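You operate a simulated robot arm through the tools that you are given. There is no shell and no other tool.

You run a simulated robot arm. Do the job below in one go: nothing can be reset, and whatever is moved stays where it is left.

## Task
Put things in order on the top of the packing table. At the end: the red bar with paper band stands where the tube of fruit drops with gold band stood; the blue spool stands where the green spool stood; the tube of fruit drops with gold band stands where the blue spool stood; the green spool from the top of the packing table is on the silver grey round tin (marked "MILLET"); whatever was shut is shut again. Leave all else as you found it, and nothing knocked over. Set down upright: green spool.

It is judged by the outcome, as a careful person would: the job done as asked, and still so three seconds after it is handed in. It fails if anything else is knocked over, pushed out of place, dropped, spilled or broken.

## Robot
A 6-joint arm with a two-finger gripper, fixed in place. Base frame: the origin is at the foot of the arm, x ahead of it, y to its left, z up; the work surface is at about z = 0. Readings come in mm, degrees, newtons and seconds.
With the tool pointing down near the work surface it reaches from about 180 to 480 mm from the base axis. Its first joint turns from -66.0 to 66.0 degrees. Payload 1.76 kg.
The tool frame sits at the grasp point between the pads (the TCP): z along the fingers, y along the line on which they close. The tips reach 29 mm beyond it. The gripper opens to 82 mm; its body begins 58 mm behind the TCP.
Orientation is told as [roll, pitch, yaw] about the base's x, y, z axes, in that order, counted from this pose: with the fingers straight down and closing along the base's y, the tool's x points along the base's -x, its y along +y and its z along -z.

## Interface
- The arm moves only by the tool send_rows. Its argument "series" is a list of rows, each an object of numbers (a shift or turn left out is 0, a gripper value left out holds the last): "jaw": the opening, from 0 (shut) to 1 (fully open); "x", "y", "z": the shift along the base's x, y, z in m; "ax", "ay", "az": the turn, a rotation vector about the base's x, y, z in degrees. In form: [{"jaw": .., "x": .., "y": .., "z": .., "ax": .., "ay": .., "az": ..}, ...]. A call has 1 to 20 rows; each row shifts and turns the commanded pose from where the row before left it. Each row takes 0.2 s and may step no farther than 50 mm and 8.6 degrees from the row before; otherwise, or with a gripper value out of range, the whole call is refused. A pose out of reach is approached as far as the arm can. The call stops where the force on the tool passes 40 N (or 10 N more than at its start, if that is more) or the arm is blocked; 0.2 s more then pass. Each finger travels about 203.5 mm/s and halts on what it meets, pressing with about 34 N; the grip force reading is that of the motor and also rises with nothing between the fingers. The clock runs only during rows and for 0.2 s after the last one: add rows that do not move to give the fingers time. It gives the time, the measured TCP pose, the force on the tool (base axes), the opening and the grip force at its end, in the units of the frame above (readings bear some noise), with the torque about the TCP (base axes, N m) and any sound that the robot's microphone picked up, and new pictures: "pictures" is both (left out), scene, wrist or none.
- Cameras (640 x 400 px; columns grow to the right, rows downward): "scene" is fixed at [45.4, 340.1, 413.7]; the picture's right is [-0.78, -0.63, 0.00], its down [-0.43, 0.53, -0.73] and it looks along [0.46, -0.57, -0.68] (base axes); focal length 214 px, centre (320, 200). "wrist" rides on the gripper at [79, 4, -89] in the tool frame; the picture's right is [-0.05, 1.00, 0.00], its down [-0.71, -0.04, -0.71] and it looks along [-0.71, -0.04, 0.71] (tool axes); focal length 256 px, centre (320, 200).
- measure_at(camera, pixels): for up to 12 pixels [column, row] of the newest picture of that camera ("zoom" is the newest enlarged one), the place [x, y, z] in the base frame of the surface seen there, good to about 3 mm, but the place of the scene camera against the robot may be out by one fixed shift of up to 12 mm in any direction. It takes no simulated time.
- inspect(camera, box): a new picture of the part [left, top, right, bottom] of that camera's present view, enlarged. It takes no simulated time.
- close_job(): hands the job in; it is judged then, once.

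Unless the task says otherwise, let go and move clear before handing in.

The tools are called after "Emit:" as name(argument=value, ...) on one line, values as JSON. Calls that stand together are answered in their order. send_rows: Moves the arm, as the interface text tells. Its arguments: {"type":"object","properties":{"series":{"type":"array"},"pictures":{"type":"string","enum":["both","scene","wrist","none"]}},"required":["series"]} The other tools are called the same way: measure_at (camera, pixels) gives the place of the surface under pixels of a picture; inspect (camera, box) takes an enlarged picture of a part of a camera's view; close_job () hands the job in.

At the start:

```text
t: 0.0
ee_pos: [349.8, 4.9, 251.4]
orientation: [-0.1, 0.0, -0.1]
force: [-1.2, -0.2, -0.5]
wrist_torque: [0.02, -0.01, -0.03]
width: 82.1
finger_force: 0.0
```

scene: 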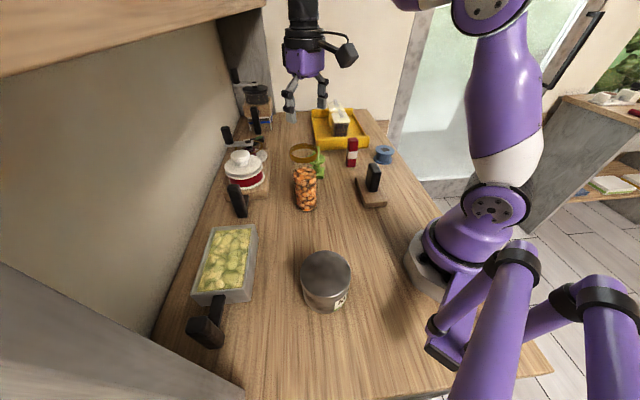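
wrist: 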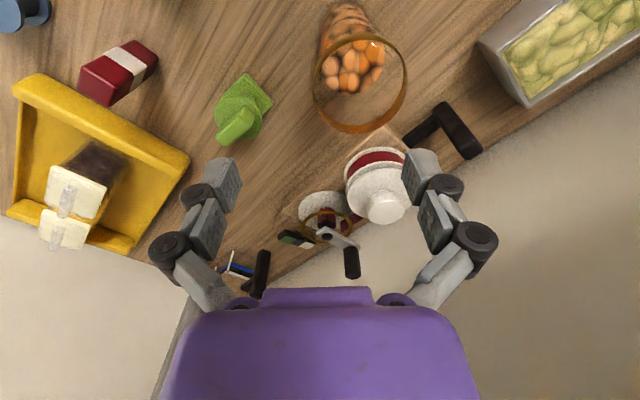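

The scene picture shows a table with a red bar near (352,152), a blue spool near (384,154), a tall jar of fruit drops near (305,185), something green near (319,163) and the grey tin at (326,280). I'll enlarge several areas to identify everything before I move.

Emit:
inspect(camera="scene", box=[270, 90, 430, 220])

Emit:
inspect(camera="scene", box=[200, 60, 320, 220])

Emit:
inspect(camera="wrist", box=[0, 0, 420, 260])

```text
3.08 times, centred on (350, 155) of scene
```

zoom: 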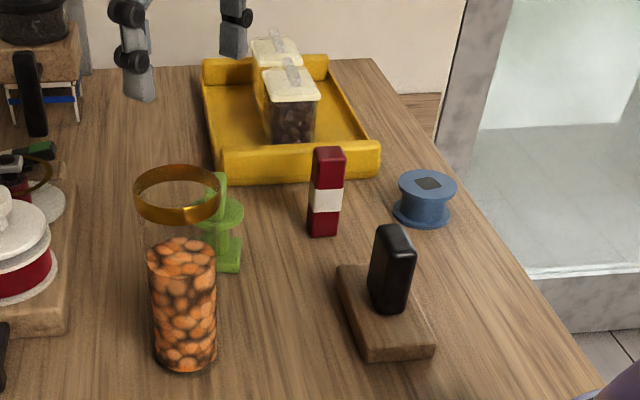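

```text
2.50 times, centred on (260, 140) of scene
```

zoom: 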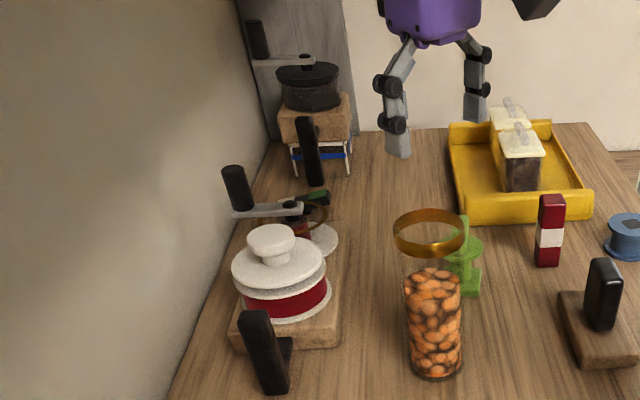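

```text
1.52 times, centred on (210, 130) of wrist
```

zoom: 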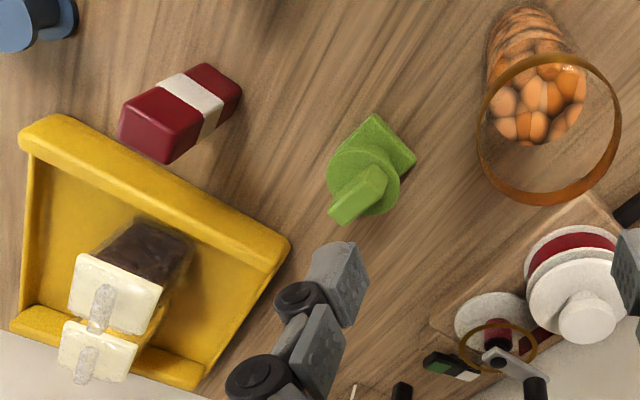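

The green item at (319,163) has a square foot and a disc, so I need a closer look. I'll also look closely at the tin, the tray and the blue spool.

Emit:
inspect(camera="scene", box=[285, 130, 345, 215])

Emit:
inspect(camera="scene", box=[280, 230, 380, 330])

Emit:
inspect(camera="scene", box=[340, 120, 410, 215])

Emit:
inspect(camera="wrist", box=[180, 50, 310, 180])

Emit:
inspect(camera="wrist", box=[200, 150, 520, 330])

Emit:
measure_at(camera="wrist", pixels=[[242, 125], [225, 100], [258, 85], [268, 105], [350, 45], [360, 85], [350, 10], [95, 88], [128, 52], [152, 68], [30, 15], [220, 135]])

```text
4.71 times, centred on (315, 172) of scene
```

zoom: 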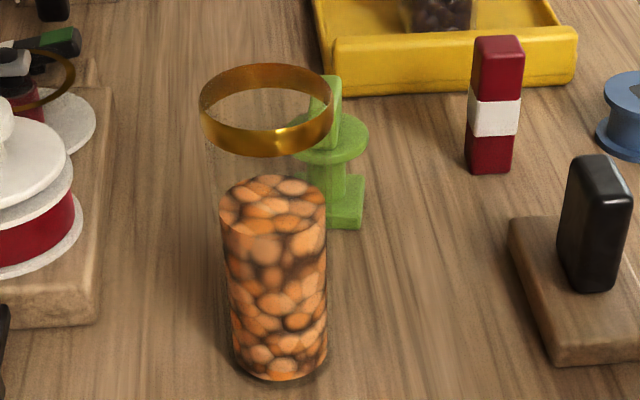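

```text
4.00 times, centred on (330, 280) of scene
```

zoom: 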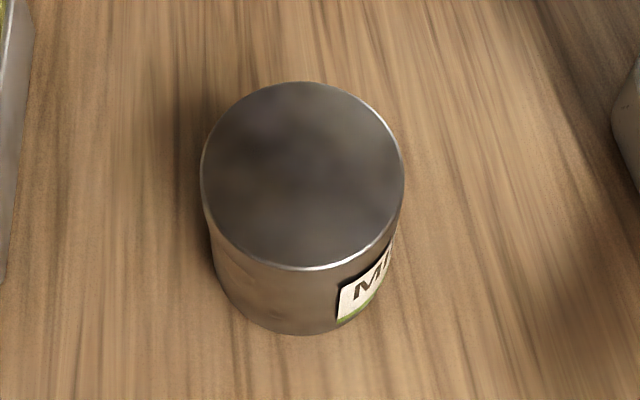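

```text
4.21 times, centred on (375, 168) of scene
```

zoom: 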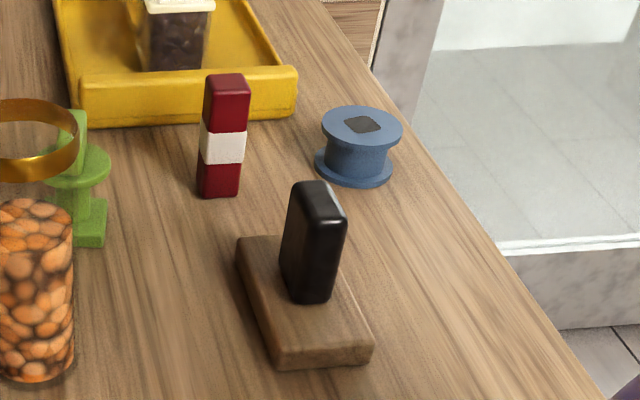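

```text
3.08 times, centred on (245, 115) of wrist
```

zoom: 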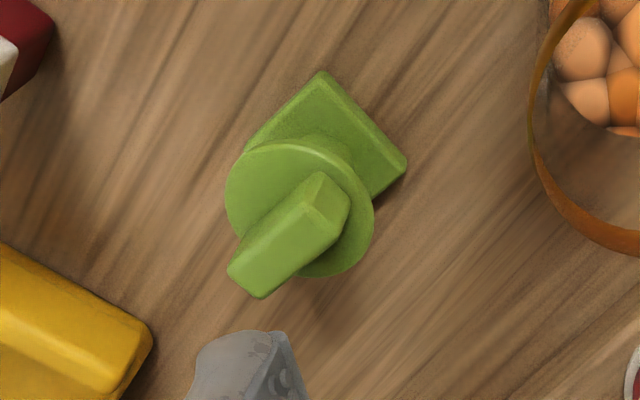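

```text
2.00 times, centred on (360, 240) of wrist
```

zoom: 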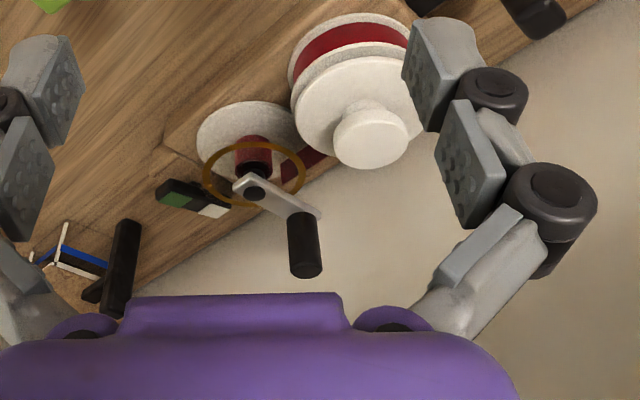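

```text
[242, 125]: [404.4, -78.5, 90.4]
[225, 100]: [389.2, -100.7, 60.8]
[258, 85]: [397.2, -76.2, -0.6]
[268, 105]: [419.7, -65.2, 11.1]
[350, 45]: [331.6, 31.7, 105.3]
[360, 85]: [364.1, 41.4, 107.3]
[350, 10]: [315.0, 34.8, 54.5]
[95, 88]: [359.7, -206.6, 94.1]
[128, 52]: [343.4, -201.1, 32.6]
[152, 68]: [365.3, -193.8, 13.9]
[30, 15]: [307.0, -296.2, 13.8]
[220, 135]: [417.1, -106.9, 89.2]
```

The green piece (square foot, disc, slab on top) is the only green spool on the table. I'll now measure the key surfaces with the scene camera.

Emit:
measure_at(camera="scene", pixels=[[326, 264], [303, 270], [350, 272], [325, 252], [326, 283], [325, 308], [384, 150], [376, 159], [392, 159], [384, 164], [384, 146], [390, 152]])

Emit:
measure_at(camera="scene", pixels=[[352, 140], [352, 164], [346, 165], [356, 166], [305, 208], [296, 200], [316, 200], [303, 146], [302, 160], [291, 152], [315, 152], [303, 152]])

Emit:
measure_at(camera="scene", pixels=[[318, 148], [321, 158], [318, 176], [323, 170], [373, 168], [373, 180], [380, 205], [362, 190], [366, 178], [385, 200], [359, 182], [372, 190]])

Emit:
inspect(camera="wrist", box=[300, 0, 430, 140])

```text
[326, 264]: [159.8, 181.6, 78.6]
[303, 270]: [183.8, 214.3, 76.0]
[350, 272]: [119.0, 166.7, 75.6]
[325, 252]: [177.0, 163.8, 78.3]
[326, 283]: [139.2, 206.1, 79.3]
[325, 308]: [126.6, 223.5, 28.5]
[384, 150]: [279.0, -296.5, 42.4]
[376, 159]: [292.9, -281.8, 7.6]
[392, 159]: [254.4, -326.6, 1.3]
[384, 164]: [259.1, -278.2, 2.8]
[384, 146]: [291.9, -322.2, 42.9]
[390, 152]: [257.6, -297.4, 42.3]
```

```text
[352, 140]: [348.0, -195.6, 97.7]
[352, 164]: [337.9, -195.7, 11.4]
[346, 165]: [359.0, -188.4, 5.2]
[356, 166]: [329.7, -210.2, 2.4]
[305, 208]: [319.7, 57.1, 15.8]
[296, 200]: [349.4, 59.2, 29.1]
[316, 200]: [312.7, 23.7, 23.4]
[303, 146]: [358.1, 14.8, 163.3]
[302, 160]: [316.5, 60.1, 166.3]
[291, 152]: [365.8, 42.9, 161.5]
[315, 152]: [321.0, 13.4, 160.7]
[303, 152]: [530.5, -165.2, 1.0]
```

```text
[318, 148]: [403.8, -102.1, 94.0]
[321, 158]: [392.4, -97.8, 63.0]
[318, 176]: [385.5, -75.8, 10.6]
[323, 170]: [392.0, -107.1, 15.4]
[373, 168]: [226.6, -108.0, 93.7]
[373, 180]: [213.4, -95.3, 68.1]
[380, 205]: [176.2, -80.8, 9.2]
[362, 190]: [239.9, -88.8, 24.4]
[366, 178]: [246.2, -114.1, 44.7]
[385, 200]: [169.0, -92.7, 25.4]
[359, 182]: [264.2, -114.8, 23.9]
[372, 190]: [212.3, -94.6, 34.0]
```

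```text
2.86 times, centred on (365, 70) of wrist
```

zoom: 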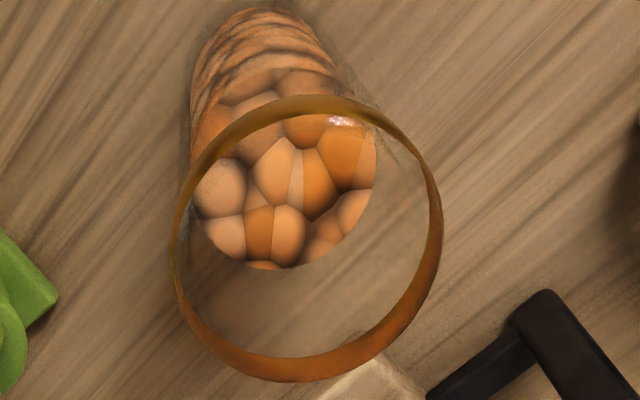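

The tube is about 163 mm tall and 60 mm wide, and the tin top is at about z=78. Next I'll zoom the wrist view on the green spool and measure its slab and foot corners.

Emit:
inspect(camera="wrist", box=[205, 65, 285, 155])

```text
4.44 times, centred on (245, 110) of wrist
```

zoom: 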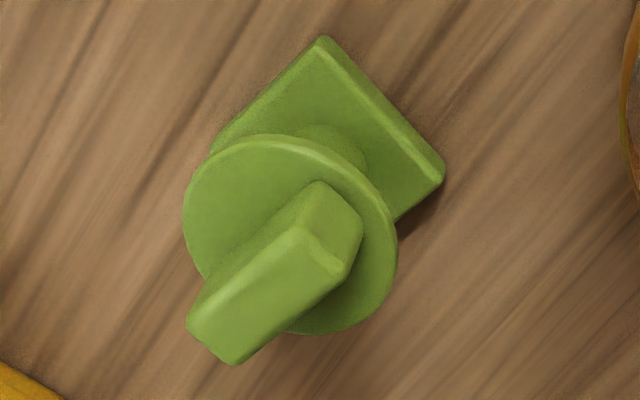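

Emit:
measure_at(camera="zoom", pixels=[[300, 232], [340, 268], [195, 325], [233, 358], [267, 297], [325, 45], [435, 172], [215, 148], [200, 200], [290, 150], [380, 250], [320, 320]])

Emit:
measure_at(camera="wrist", pixels=[[315, 75], [322, 108], [360, 132], [404, 95], [400, 60], [360, 38], [112, 68], [148, 60], [80, 78], [112, 98], [98, 72], [125, 82]])

```text
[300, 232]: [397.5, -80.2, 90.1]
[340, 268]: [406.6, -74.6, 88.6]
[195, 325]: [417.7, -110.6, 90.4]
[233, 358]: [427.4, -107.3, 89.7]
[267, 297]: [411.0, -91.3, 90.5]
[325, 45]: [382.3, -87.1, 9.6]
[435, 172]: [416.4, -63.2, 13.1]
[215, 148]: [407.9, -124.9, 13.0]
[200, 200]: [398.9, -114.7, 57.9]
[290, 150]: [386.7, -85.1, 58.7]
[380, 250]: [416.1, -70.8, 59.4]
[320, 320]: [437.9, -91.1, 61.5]
```

```text
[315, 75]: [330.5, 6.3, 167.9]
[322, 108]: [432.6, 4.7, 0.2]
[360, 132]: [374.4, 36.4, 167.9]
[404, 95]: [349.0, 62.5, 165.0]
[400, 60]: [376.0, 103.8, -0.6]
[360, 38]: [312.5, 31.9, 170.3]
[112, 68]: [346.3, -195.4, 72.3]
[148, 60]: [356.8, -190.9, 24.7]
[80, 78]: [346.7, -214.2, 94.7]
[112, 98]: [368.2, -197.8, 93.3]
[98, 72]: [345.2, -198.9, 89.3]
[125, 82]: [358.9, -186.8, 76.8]
```

The wrist measurements put the green spool's centre at about (412,-94) with its slab long axis at about -57°. They put the tube's rim centre at about (343,34). I'll move the arm sideways to get the blue spool and the red bar into the wrist view.

Emit:
send_rows(series=[{"jaw": 1, "x": -0.025, "y": -0.039}, {"x": -0.025, "y": -0.039}, {"x": -0.025, "y": -0.039}, {"x": -0.025, "y": -0.039}, {}])

```text
t: 1.2
ee_pos: [251.2, -152.7, 251.5]
orientation: [0.0, 0.0, 0.0]
force: [-0.7, 0.3, -0.6]
wrist_torque: [0.0, 0.0, 0.01]
width: 82.0
finger_force: 0.1
```

scene: 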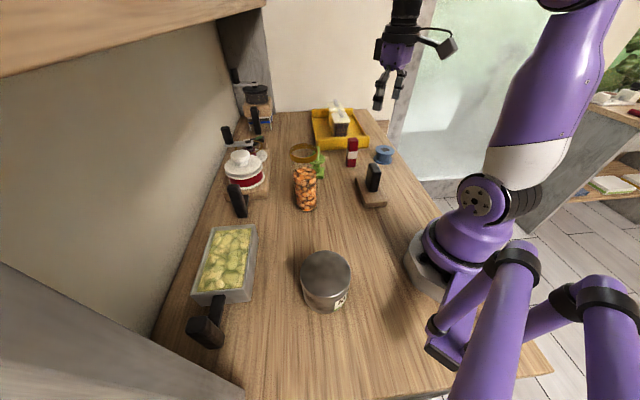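
wrist: 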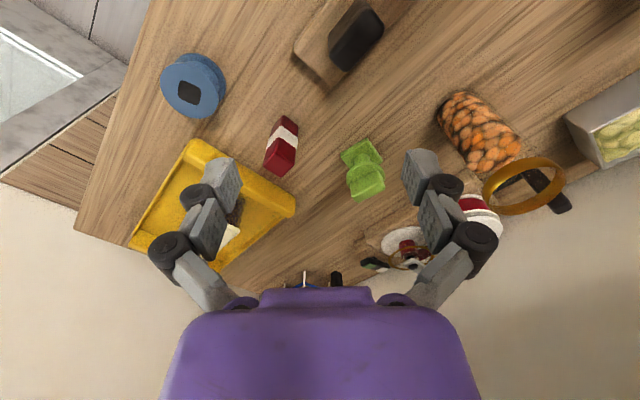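

Blue spool (193,88), red bar (282,147), green spool (363,170) and the black part on its stand (350,40) are all in the wrist view now. I'll zoom and measure each.

Emit:
inspect(camera="wrist", box=[150, 40, 240, 130])

Emit:
measure_at(camera="zoom", pixels=[[198, 150], [310, 170], [250, 100], [240, 265], [320, 240], [205, 210], [285, 275], [380, 180], [370, 130], [300, 75], [385, 230], [250, 180]])

```text
4.44 times, centred on (195, 85) of wrist
```

zoom: 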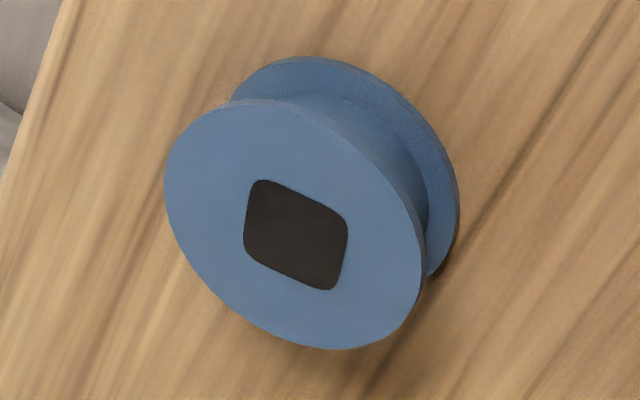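

```text
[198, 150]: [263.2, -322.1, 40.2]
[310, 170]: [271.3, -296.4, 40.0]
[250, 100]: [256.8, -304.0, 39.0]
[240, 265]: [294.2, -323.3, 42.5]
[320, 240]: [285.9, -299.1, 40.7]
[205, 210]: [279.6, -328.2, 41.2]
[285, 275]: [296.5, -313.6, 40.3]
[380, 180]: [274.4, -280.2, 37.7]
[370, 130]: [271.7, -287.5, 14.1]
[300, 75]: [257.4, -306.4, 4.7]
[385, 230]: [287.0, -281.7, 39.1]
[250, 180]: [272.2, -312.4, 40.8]
```

I'll measure points along the blue rim and its square hole to fix its centre, then zoom on the red bar.

Emit:
measure_at(camera="zoom", pixels=[[172, 175], [190, 130], [255, 104], [340, 140], [390, 195], [416, 260], [400, 315], [335, 343], [250, 310], [195, 245], [296, 236], [430, 270]])

Emit:
inspect(camera="wrist", box=[240, 100, 320, 190])

```text
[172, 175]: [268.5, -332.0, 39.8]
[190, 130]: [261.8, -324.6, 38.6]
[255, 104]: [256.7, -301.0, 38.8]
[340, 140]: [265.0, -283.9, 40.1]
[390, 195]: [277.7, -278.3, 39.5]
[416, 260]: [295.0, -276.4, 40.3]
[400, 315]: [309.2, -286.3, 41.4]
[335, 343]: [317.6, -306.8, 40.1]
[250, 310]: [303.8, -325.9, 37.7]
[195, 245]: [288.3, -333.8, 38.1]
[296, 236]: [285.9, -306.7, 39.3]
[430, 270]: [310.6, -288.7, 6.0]
```

```text
4.44 times, centred on (280, 145) of wrist
```

zoom: 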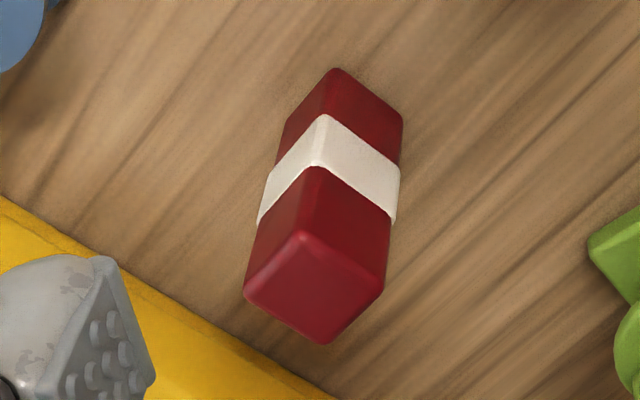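

Emit:
measure_at(camera="zoom", pixels=[[302, 238], [250, 292], [325, 338], [380, 285], [315, 288], [338, 74], [398, 122], [283, 145], [275, 235], [345, 225], [320, 120], [360, 90]])

Emit:
measure_at(camera="wrist", pixels=[[293, 208], [210, 150], [190, 145], [290, 200], [240, 170], [130, 240], [235, 230], [220, 265], [350, 22], [375, 20], [340, 60], [300, 50]])

Emit:
inspect(camera="wrist", box=[330, 120, 410, 220])

```text
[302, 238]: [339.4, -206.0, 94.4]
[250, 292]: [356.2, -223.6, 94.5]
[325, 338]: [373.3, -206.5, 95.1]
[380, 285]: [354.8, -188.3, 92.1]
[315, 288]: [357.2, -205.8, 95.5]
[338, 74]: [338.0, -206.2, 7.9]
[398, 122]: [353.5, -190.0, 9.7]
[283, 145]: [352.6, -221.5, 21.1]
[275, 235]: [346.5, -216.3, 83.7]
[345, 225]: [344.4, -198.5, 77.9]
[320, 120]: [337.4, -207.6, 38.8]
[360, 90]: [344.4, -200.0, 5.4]
```

```text
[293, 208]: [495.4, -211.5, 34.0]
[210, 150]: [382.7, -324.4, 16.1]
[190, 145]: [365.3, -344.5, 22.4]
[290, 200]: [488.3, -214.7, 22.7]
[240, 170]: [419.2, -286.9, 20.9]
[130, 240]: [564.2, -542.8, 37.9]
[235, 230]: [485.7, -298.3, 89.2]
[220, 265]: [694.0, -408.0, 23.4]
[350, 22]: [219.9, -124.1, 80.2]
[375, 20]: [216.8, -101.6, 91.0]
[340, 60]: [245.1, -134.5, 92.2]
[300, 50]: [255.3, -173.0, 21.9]
```

```text
4.00 times, centred on (370, 170) of wrist
```

zoom: 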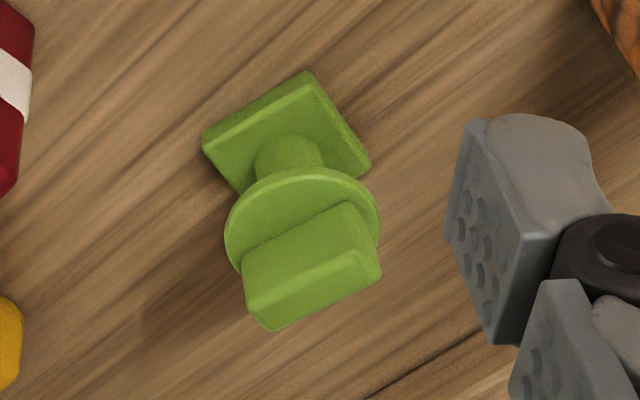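

The blue spool's centre is at about (286,-305), 40 mm tall. The red bar's centre is at about (356,-206), 95 mm tall, with its sides at 45°. Now I'll go above the green spool at (412,-94) and turn the jaws -57° so they close across its slab.

Emit:
send_rows(series=[{"x": 0.0201, "y": 0.0074, "z": -0.005, "az": -7.1}, {"x": 0.0201, "y": 0.0074, "z": -0.005, "az": -7.1}, {"x": 0.0201, "y": 0.0074, "z": -0.005, "az": -7.1}, {"x": 0.0201, "y": 0.0074, "z": -0.005, "az": -7.1}, {"x": 0.0201, "y": 0.0074, "z": -0.005, "az": -7.1}, {"x": 0.0201, "y": 0.0074, "z": -0.005, "az": -7.1}, {"x": 0.0201, "y": 0.0074, "z": -0.005, "az": -7.1}, {"x": 0.0201, "y": 0.0074, "z": -0.005, "az": -7.1}, {}])

```text
t: 3.2
ee_pos: [411.8, -92.3, 210.1]
orientation: [0.0, 0.0, -56.8]
force: [-0.5, 0.3, 0.2]
wrist_torque: [-0.01, 0.03, 0.03]
width: 81.8
finger_force: 0.1
```

scene: 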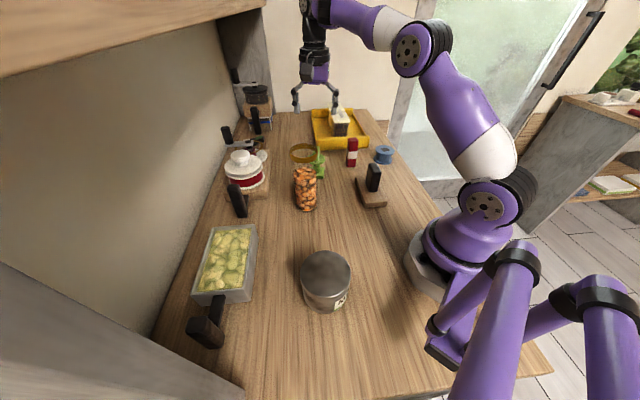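
wrist: 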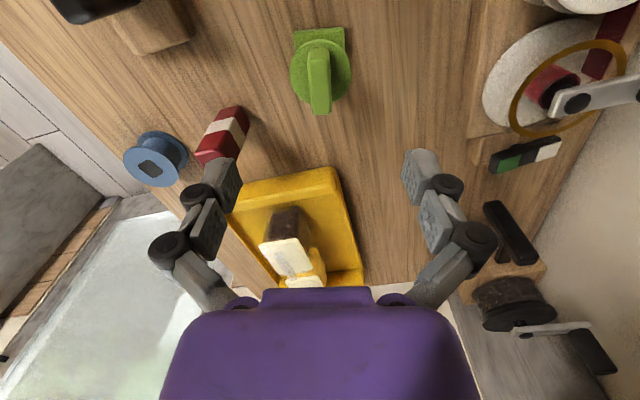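

The slab at (320,80) now lies square to the jaws. I'll check its centre and edges in the zoom before I descend.

Emit:
inspect(camera="wrist", box=[270, 20, 370, 120])

Emit:
measure_at(camera="zoom", pixels=[[286, 195], [330, 195], [290, 348], [340, 345], [312, 270], [210, 50], [415, 35], [208, 120], [425, 130], [220, 230], [435, 210], [320, 90]])

Emit:
measure_at(camera="wrist", pixels=[[525, 155], [550, 80], [610, 95], [510, 230], [490, 100], [475, 170], [500, 150], [560, 145], [495, 10], [580, 95], [290, 250], [345, 175]])

```text
4.00 times, centred on (320, 70) of wrist
```

zoom: 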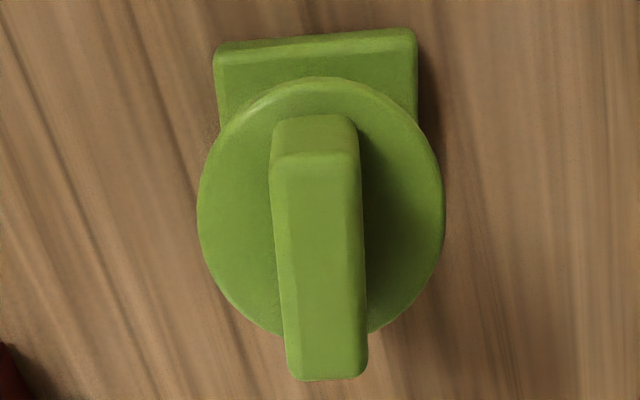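

```text
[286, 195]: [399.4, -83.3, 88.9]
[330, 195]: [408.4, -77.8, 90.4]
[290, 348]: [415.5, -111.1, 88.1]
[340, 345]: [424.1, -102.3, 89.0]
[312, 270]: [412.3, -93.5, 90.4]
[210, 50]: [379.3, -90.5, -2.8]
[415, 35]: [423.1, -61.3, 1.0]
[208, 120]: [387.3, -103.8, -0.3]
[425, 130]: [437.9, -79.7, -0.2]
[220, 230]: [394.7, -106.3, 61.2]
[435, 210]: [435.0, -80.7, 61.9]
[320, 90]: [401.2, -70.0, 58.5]
```

```text
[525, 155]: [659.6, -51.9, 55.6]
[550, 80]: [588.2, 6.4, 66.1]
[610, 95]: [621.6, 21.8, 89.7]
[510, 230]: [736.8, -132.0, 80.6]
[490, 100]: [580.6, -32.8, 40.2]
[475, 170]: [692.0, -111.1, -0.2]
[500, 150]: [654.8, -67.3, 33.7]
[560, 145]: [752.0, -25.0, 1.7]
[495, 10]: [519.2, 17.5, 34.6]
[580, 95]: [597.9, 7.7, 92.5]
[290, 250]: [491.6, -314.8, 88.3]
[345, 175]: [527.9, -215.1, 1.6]
```

The slab's centre measures (412,-93.5), its top is at z=90 and the disc at z=60, so the jaws are well placed. I'll descend until the tips are about 6 mm above the disc.

Emit:
send_rows(series=[{"x": 0.0003, "y": -0.001, "z": -0.03}, {"z": -0.03}, {"z": -0.03}, {"z": -0.015}, {"z": -0.01}, {}])

```text
t: 4.6
ee_pos: [412.6, -92.6, 95.7]
orientation: [0.1, 0.0, -56.8]
force: [-0.7, -0.5, 0.3]
wrist_torque: [0.01, -0.01, -0.04]
width: 82.2
finger_force: 0.1
```

scene: 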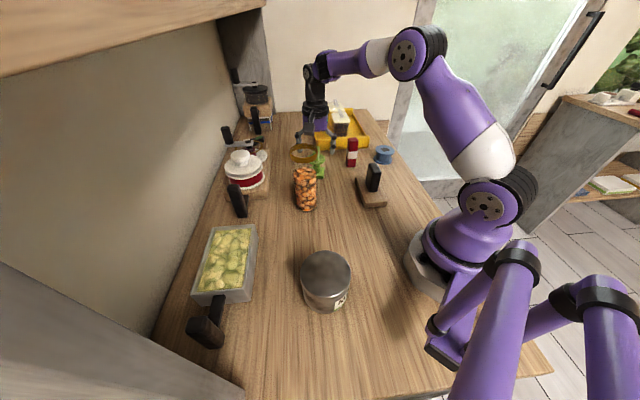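
wrist: 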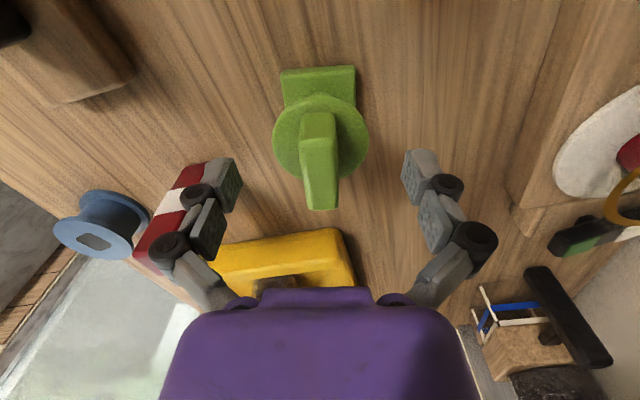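

The slab at (319,165) is centred between the pads at z=95.7, and no force shows. Closing now.

Emit:
send_rows(series=[{"jaw": 0}, {}, {}, {}])

```text
t: 5.6
ee_pos: [412.1, -93.8, 96.9]
orientation: [0.1, -0.1, -56.8]
force: [2.8, 0.3, 16.7]
wrist_torque: [-0.12, -0.19, -0.01]
width: 16.8
finger_force: 33.9
```

scene: 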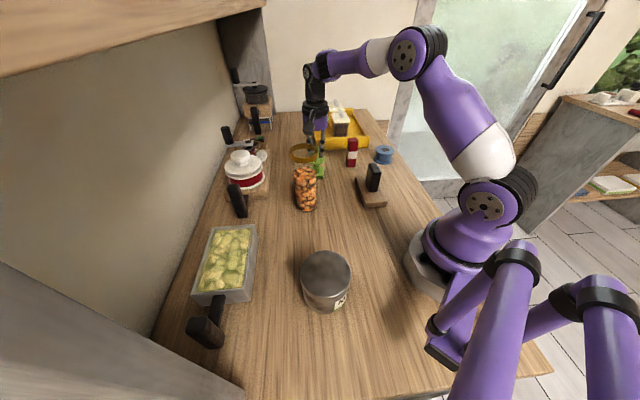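
wrist: 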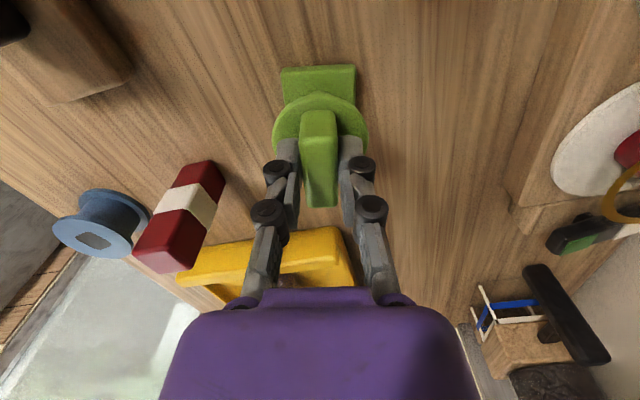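

It grips at 16.8 mm. The +16.7 N upward force suggests the tips extend as they close and are resting on the disc. I'll lift gently and check the hold.

Emit:
send_rows(series=[{"z": 0.004}, {"z": 0.006}, {"z": 0.02}, {}])

```text
t: 6.6
ee_pos: [410.8, -93.7, 127.0]
orientation: [0.0, 0.0, -56.9]
force: [0.0, -0.2, -1.1]
wrist_torque: [-0.01, -0.02, 0.03]
width: 17.2
finger_force: 34.0
```

scene: 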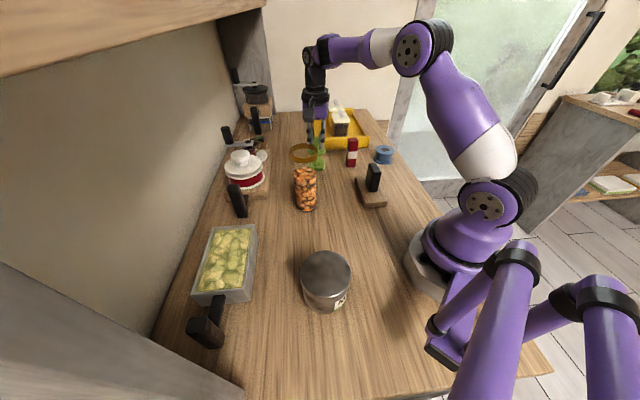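
wrist: 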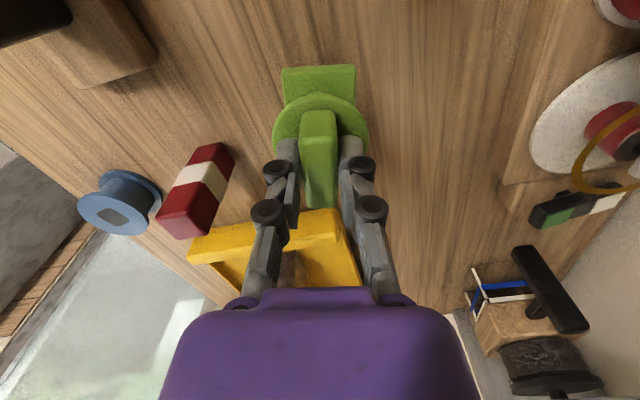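

The green spool came up cleanly with the jaw: its place in the wrist view is unchanged and the table is dropping away. I'll raise it, bring it inward, and swing it toward the tin, stopping to the side so the wrist camera can see the tin past it.

Emit:
send_rows(series=[{"z": 0.035}, {"x": -0.02, "z": 0.035}, {"x": -0.03, "z": 0.035}, {"x": -0.035, "z": 0.035}, {"x": -0.035}, {"x": -0.0096, "y": 0.0181, "az": 7.9}, {"x": -0.0096, "y": 0.0181, "az": 7.9}, {"x": -0.0096, "y": 0.0181, "az": 7.9}, {"x": -0.0096, "y": 0.0181, "az": 7.9}, {"x": -0.0096, "y": 0.0181, "az": 7.9}, {"x": -0.0096, "y": 0.0181, "az": 7.9}, {"x": -0.0096, "y": 0.0181, "az": 7.9}, {"x": -0.0096, "y": 0.0181, "az": 7.9}, {"x": -0.0096, "y": 0.0181, "az": 7.9}, {"x": -0.0096, "y": 0.0181, "az": 7.9}, {"x": -0.0096, "y": 0.0181, "az": 7.9}, {}])

```text
t: 10.2
ee_pos: [185.6, 104.4, 265.7]
orientation: [0.0, 0.0, 30.2]
force: [0.3, -0.5, -0.9]
wrist_torque: [-0.02, 0.01, 0.0]
width: 17.0
finger_force: 34.0
```

scene: 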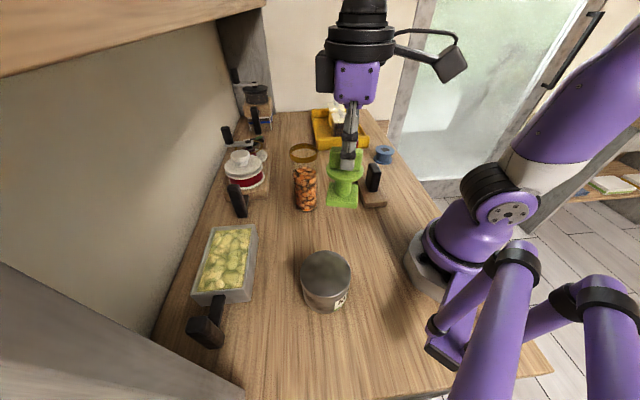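
wrist: 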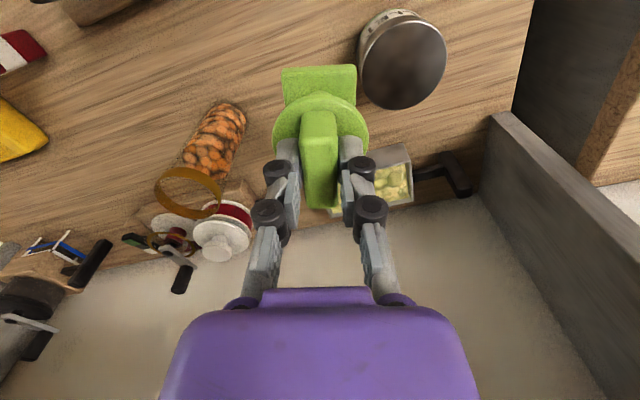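

The tin shows fully in the wrist view at about (402,60), with the green spool still held upright. I'll measure the tin's rim.

Emit:
inspect(camera="wrist", box=[350, 0, 460, 120])

Emit:
measure_at(camera="wrist", pixels=[[403, 66], [362, 70], [443, 65], [405, 26], [400, 105], [375, 40], [432, 40], [375, 95], [430, 92], [385, 15], [420, 66], [390, 75]])

```text
3.33 times, centred on (405, 60) of wrist
```

zoom: 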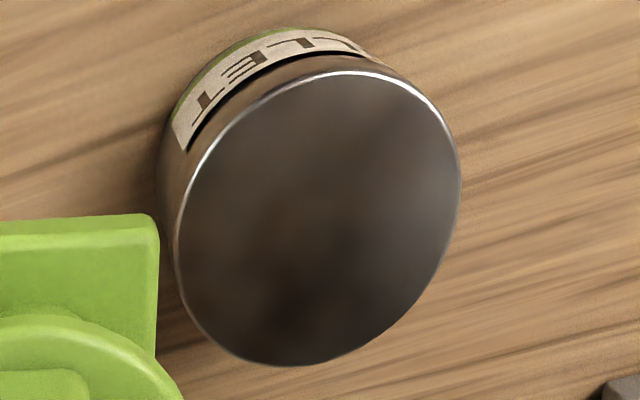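

```text
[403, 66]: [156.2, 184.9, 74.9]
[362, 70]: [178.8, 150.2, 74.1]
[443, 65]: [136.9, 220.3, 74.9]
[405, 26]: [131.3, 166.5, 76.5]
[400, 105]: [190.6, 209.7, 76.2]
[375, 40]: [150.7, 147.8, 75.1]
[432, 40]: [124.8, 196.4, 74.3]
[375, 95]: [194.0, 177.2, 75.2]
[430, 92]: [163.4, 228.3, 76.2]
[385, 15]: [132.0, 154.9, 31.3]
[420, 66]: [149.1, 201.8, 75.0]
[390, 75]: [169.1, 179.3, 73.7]
```

The tin's rim gives a centre at about (159,187), radius 40, and a top at z≈75. The spool's foot hangs about 97 mm below the TCP, so it should touch at z≈172. I'll move over the centre and descend to just above it.

Emit:
send_rows(series=[{"x": -0.0089, "y": 0.0275}, {"x": -0.0089, "y": 0.0275}, {"x": -0.0088, "y": 0.0276}, {}, {"z": -0.03}, {"z": -0.03}, {"z": -0.02}, {}])

```text
t: 12.0
ee_pos: [159.3, 190.6, 185.9]
orientation: [0.0, -0.1, 30.2]
force: [1.1, 0.6, -0.4]
wrist_torque: [-0.03, -0.02, 0.0]
width: 17.3
finger_force: 34.2
```

scene: 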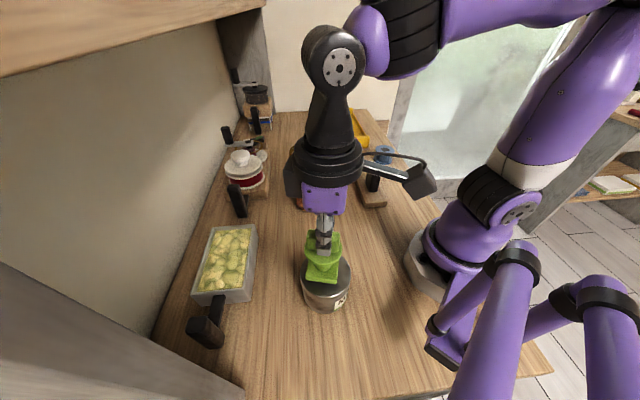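
wrist: 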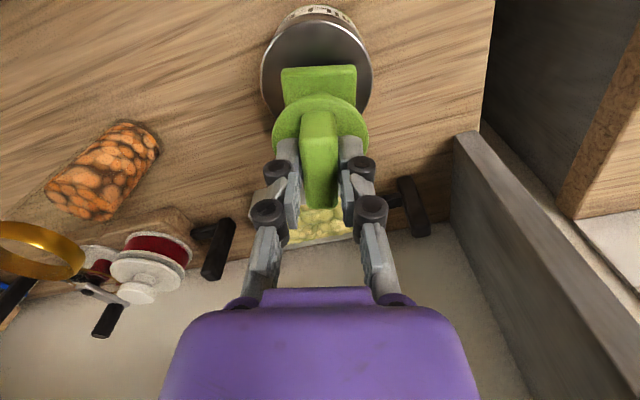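

The spool hovers just above the tin with TCP at (159.3,190.6). I'll re-measure the tin rim and foot corners from here to confirm the centring.

Emit:
inspect(camera="wrist", box=[250, 0, 390, 140])

Emit:
measure_at(camera="wrist", pixels=[[264, 75], [370, 75], [317, 22], [280, 40], [355, 42], [268, 95], [367, 95], [285, 72], [352, 71], [285, 95], [318, 80], [320, 160]])

```text
2.86 times, centred on (320, 70) of wrist
```

zoom: 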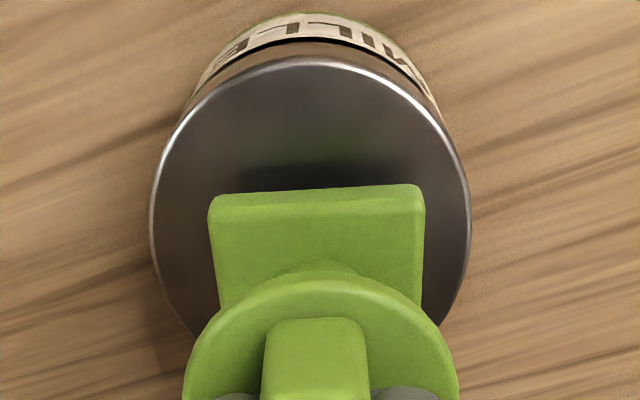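

```text
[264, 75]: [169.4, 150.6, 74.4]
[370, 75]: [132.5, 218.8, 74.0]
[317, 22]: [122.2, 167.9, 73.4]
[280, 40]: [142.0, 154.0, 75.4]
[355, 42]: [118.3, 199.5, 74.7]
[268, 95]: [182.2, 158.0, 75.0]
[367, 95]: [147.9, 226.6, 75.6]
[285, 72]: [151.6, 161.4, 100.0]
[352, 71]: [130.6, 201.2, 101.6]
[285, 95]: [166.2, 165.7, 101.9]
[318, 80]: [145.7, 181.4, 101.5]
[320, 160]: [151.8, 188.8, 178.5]
```

The tin's centre works out at (157.5,187.5) and the foot's at about (160,191), with about 14 mm of gap. I'll shift by (-2.5,-3.5) mm and lower to contact.

Emit:
send_rows(series=[{"x": -0.0025, "y": -0.0035}, {}, {"z": -0.006}, {"z": -0.004}, {"z": -0.002}, {}], pictures="wrist")

```text
t: 13.4
ee_pos: [157.1, 185.1, 172.9]
orientation: [0.0, 0.0, 30.1]
force: [0.8, 0.7, -1.1]
wrist_torque: [0.02, -0.02, 0.01]
width: 17.2
finger_force: 33.8
```

wrist: 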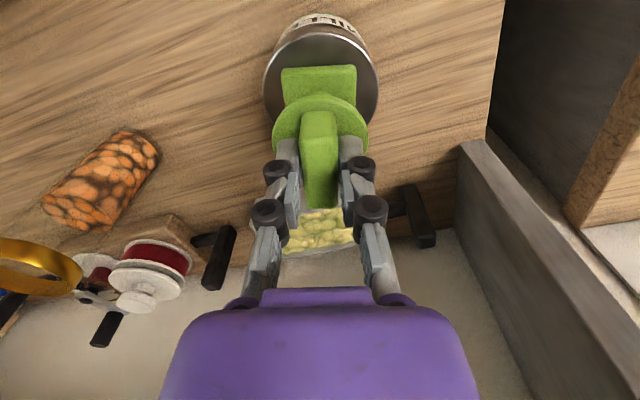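

There's no contact force yet at z=172.9. I'll continue down in 1 mm steps and watch the force.

Emit:
send_rows(series=[{"z": -0.001}, {"z": -0.001}, {}], pictures="none")

```text
t: 14.2
ee_pos: [156.7, 184.9, 171.8]
orientation: [0.0, 0.1, 30.0]
force: [0.2, -0.3, -0.9]
wrist_torque: [-0.03, -0.02, 0.0]
width: 17.3
finger_force: 34.0
```

Emit:
send_rows(series=[{"z": -0.001}, {"z": -0.001}, {}], pictures="none")

```text
t: 15.0
ee_pos: [157.1, 184.9, 170.5]
orientation: [0.1, -0.3, 30.1]
force: [-1.0, -1.9, 25.7]
wrist_torque: [0.01, -0.08, 0.04]
width: 17.3
finger_force: 33.7
```

Contact came at z≈170.5 with 25.7 N. I'll ease up about 1 mm to shed the load, then open the jaw partway in steps.

Emit:
send_rows(series=[{"z": -0.0}, {"z": 0.001}, {"jaw": 0.3}, {"jaw": 0.45}, {"jaw": 0.6}, {}])

```text
t: 16.4
ee_pos: [157.2, 184.6, 169.8]
orientation: [0.0, 0.0, 30.1]
force: [-0.1, 0.3, 1.1]
wrist_torque: [0.0, -0.04, -0.04]
width: 49.1
finger_force: 0.1
```

scene: 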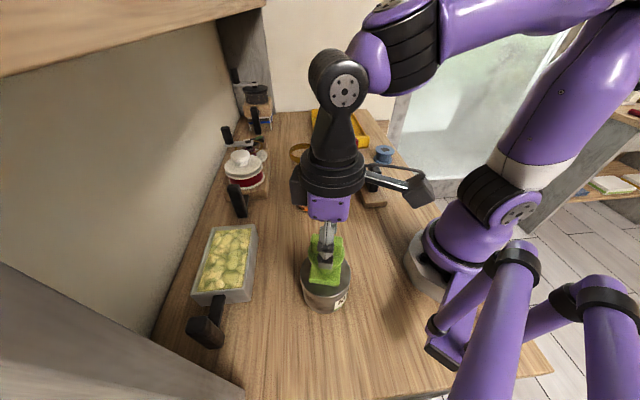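
wrist: 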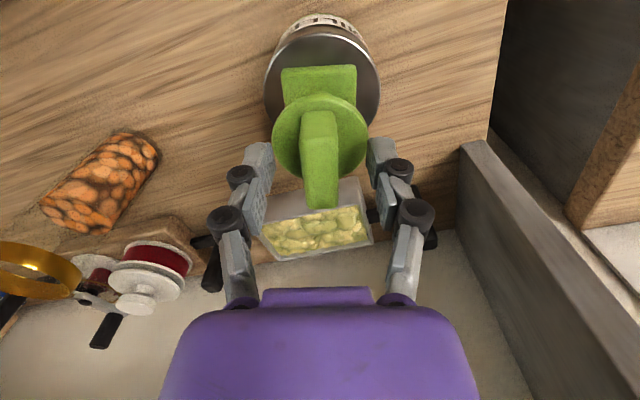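

The jaw is open at 49 mm and the green spool stands upright on the tin at (319,130). I'll lift straight up and look.

Emit:
send_rows(series=[{"jaw": 0.7, "z": 0.01}, {"z": 0.03}, {"z": 0.04}, {"z": 0.04}, {}])

Emit:
inspect(camera="scene", box=[280, 220, 380, 330])

```text
t: 17.6
ee_pos: [159.3, 186.4, 289.3]
orientation: [-0.1, -0.1, 30.1]
force: [-0.1, 0.7, 0.2]
wrist_torque: [0.0, -0.02, -0.03]
width: 57.5
finger_force: 0.1
```

scene: 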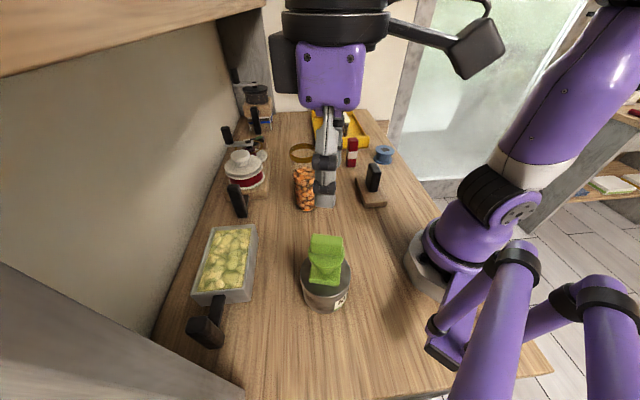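
wrist: 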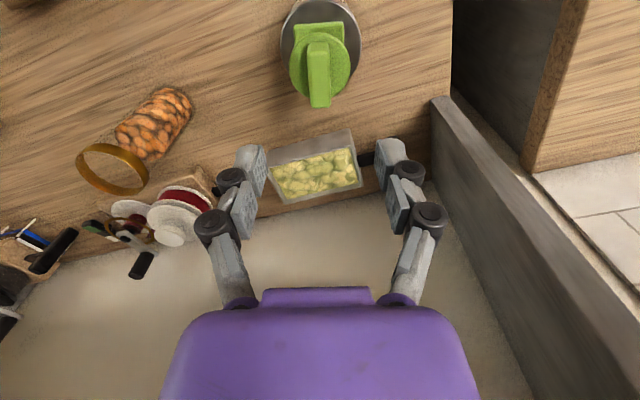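

```text
3.64 times, centred on (330, 275) of scene
```

zoom: 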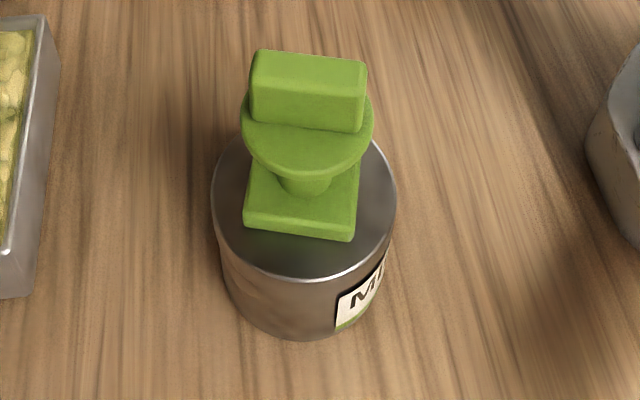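

The green spool stands upright near the centre of the MILLET tin. Next is the blue spool: I'll swing high over the table to (286,-305), turning the jaws to -47°.

Emit:
send_rows(series=[{"jaw": 1, "x": 0.0202, "y": -0.031, "az": -5.92}, {"x": 0.0202, "y": -0.031, "az": -5.92}, {"x": 0.0202, "y": -0.031, "az": -5.92}, {"x": 0.0202, "y": -0.031, "az": -5.92}, {"x": 0.0202, "y": -0.031, "az": -5.92}, {"x": 0.0202, "y": -0.031, "az": -5.92}, {"x": 0.0009, "y": -0.0436, "az": -5.92}, {"x": 0.0009, "y": -0.0436, "az": -5.92}, {"x": 0.0009, "y": -0.0436, "az": -5.92}, {"x": 0.0009, "y": -0.0436, "z": -0.02, "az": -5.92}, {"x": 0.0009, "y": -0.0436, "z": -0.02, "az": -5.92}, {"x": 0.0009, "y": -0.0436, "z": -0.02, "az": -5.92}, {"x": 0.0009, "y": -0.0436, "z": -0.02, "az": -5.92}, {}])

```text
t: 20.6
ee_pos: [280.8, -306.0, 207.9]
orientation: [-0.1, 0.0, -46.9]
force: [0.0, -0.4, 0.6]
wrist_torque: [-0.01, 0.04, 0.04]
width: 82.4
finger_force: 0.0
```

scene: 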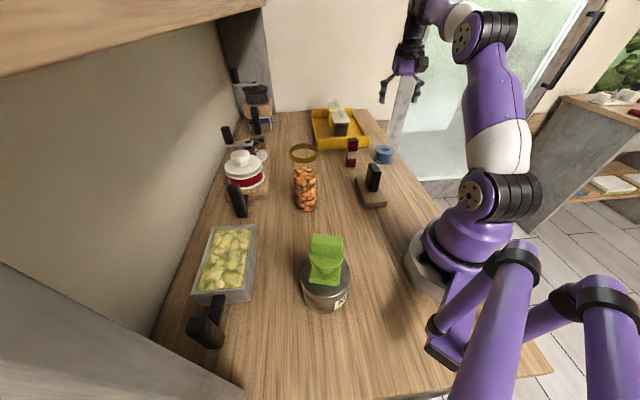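
wrist: 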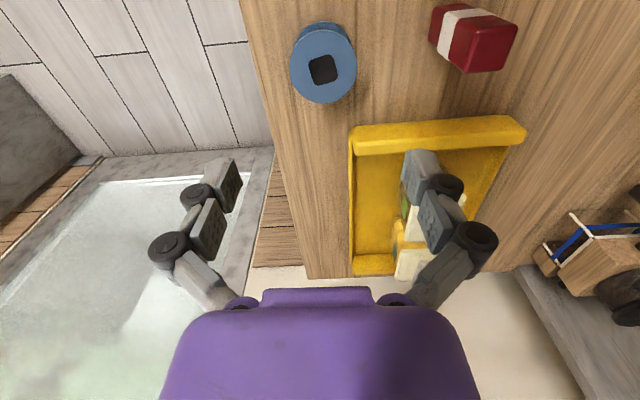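

The blue spool sits at (323,62), close to the table's edge. I'll measure its rim again from this nearer view.

Emit:
inspect(camera="wrist", box=[275, 10, 375, 115])

Emit:
measure_at(camera="zoom", pixels=[[205, 225], [265, 140], [330, 122], [400, 145], [448, 225], [425, 310], [340, 350], [260, 330], [217, 275], [330, 232], [130, 200], [440, 110]])

```text
3.81 times, centred on (325, 62) of wrist
```

zoom: 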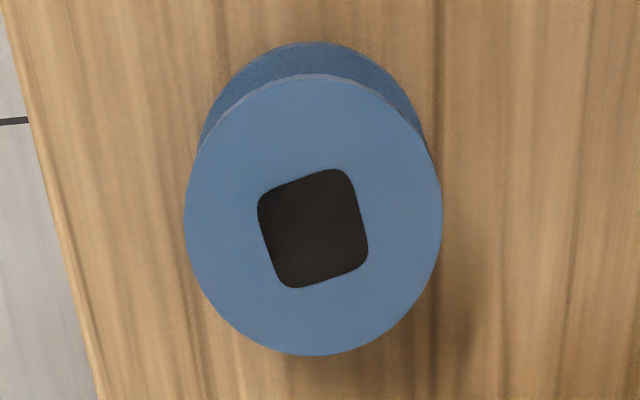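

```text
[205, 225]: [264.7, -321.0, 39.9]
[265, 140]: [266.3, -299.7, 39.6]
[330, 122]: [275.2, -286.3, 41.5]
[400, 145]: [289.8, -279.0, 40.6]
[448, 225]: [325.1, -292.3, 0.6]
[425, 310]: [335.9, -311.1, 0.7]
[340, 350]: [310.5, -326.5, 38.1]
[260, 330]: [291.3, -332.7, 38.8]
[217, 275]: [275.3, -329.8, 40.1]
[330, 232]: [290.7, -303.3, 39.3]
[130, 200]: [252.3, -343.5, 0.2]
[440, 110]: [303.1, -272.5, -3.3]
```

Emit:
measure_at(camera="zoom", pixels=[[191, 215], [436, 215], [311, 82], [313, 349], [225, 120], [405, 315], [405, 125], [225, 312], [313, 228], [270, 65], [350, 55], [310, 48]])

```text
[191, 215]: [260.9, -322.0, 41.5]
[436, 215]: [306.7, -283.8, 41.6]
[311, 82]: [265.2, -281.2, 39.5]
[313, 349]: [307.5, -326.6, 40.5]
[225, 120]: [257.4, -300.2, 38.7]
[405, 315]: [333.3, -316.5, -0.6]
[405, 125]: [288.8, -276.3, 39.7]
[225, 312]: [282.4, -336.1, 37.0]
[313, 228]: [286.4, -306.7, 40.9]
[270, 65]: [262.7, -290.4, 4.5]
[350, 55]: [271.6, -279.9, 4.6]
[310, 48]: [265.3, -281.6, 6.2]
```

The blue centre is about (285.5,-304.5), diameter about 60. I'll correct by (+4.7,+1.5) mm and descend to z≈60 (tips at about 31) to check the clearance.

Emit:
send_rows(series=[{"x": 0.0047, "y": 0.0015, "z": -0.03}, {"z": -0.04}, {"z": -0.04}, {"z": -0.03}, {}, {}])

```text
t: 22.0
ee_pos: [290.0, -302.9, 73.3]
orientation: [0.0, 0.0, -46.9]
force: [-0.4, 0.7, -0.8]
wrist_torque: [0.01, 0.01, 0.0]
width: 81.9
finger_force: 0.0
```

scene: 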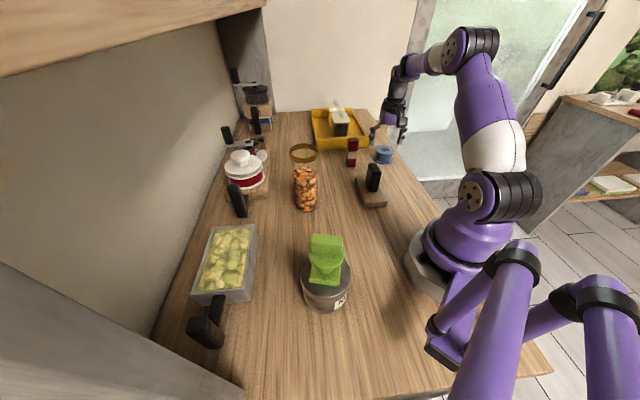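
wrist: 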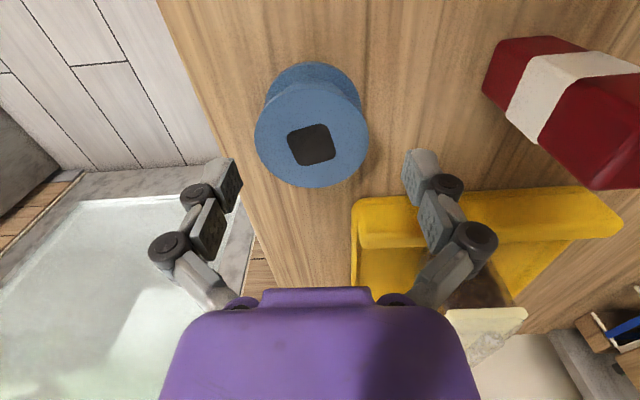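

The spool's hole is at (311,144), where a centred jaw would show it at about (320,145), so I'm roughly 4.6 mm off along the closing line. I'll correct by (-3.8,-2.6) mm and go down to z≈38.

Emit:
send_rows(series=[{"x": -0.0038, "y": -0.0026}, {}, {"z": -0.02}, {"z": -0.015}, {}, {}])

```text
t: 23.4
ee_pos: [286.4, -307.0, 39.8]
orientation: [0.0, 0.1, -46.9]
force: [-0.4, 0.9, 0.6]
wrist_torque: [0.04, -0.01, -0.02]
width: 81.8
finger_force: 0.0
```

scene: 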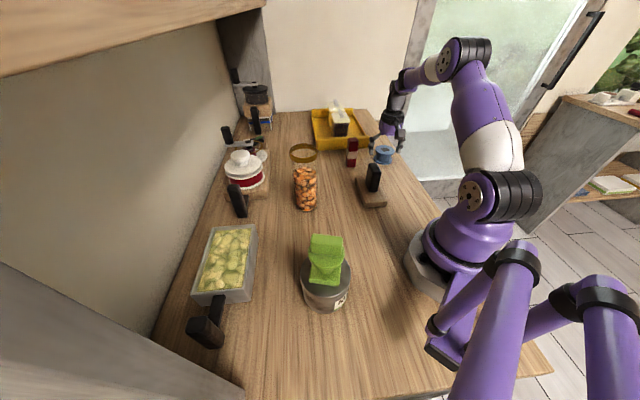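
wrist: 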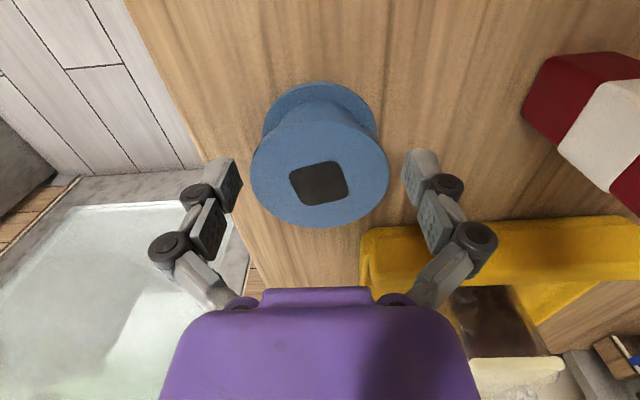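

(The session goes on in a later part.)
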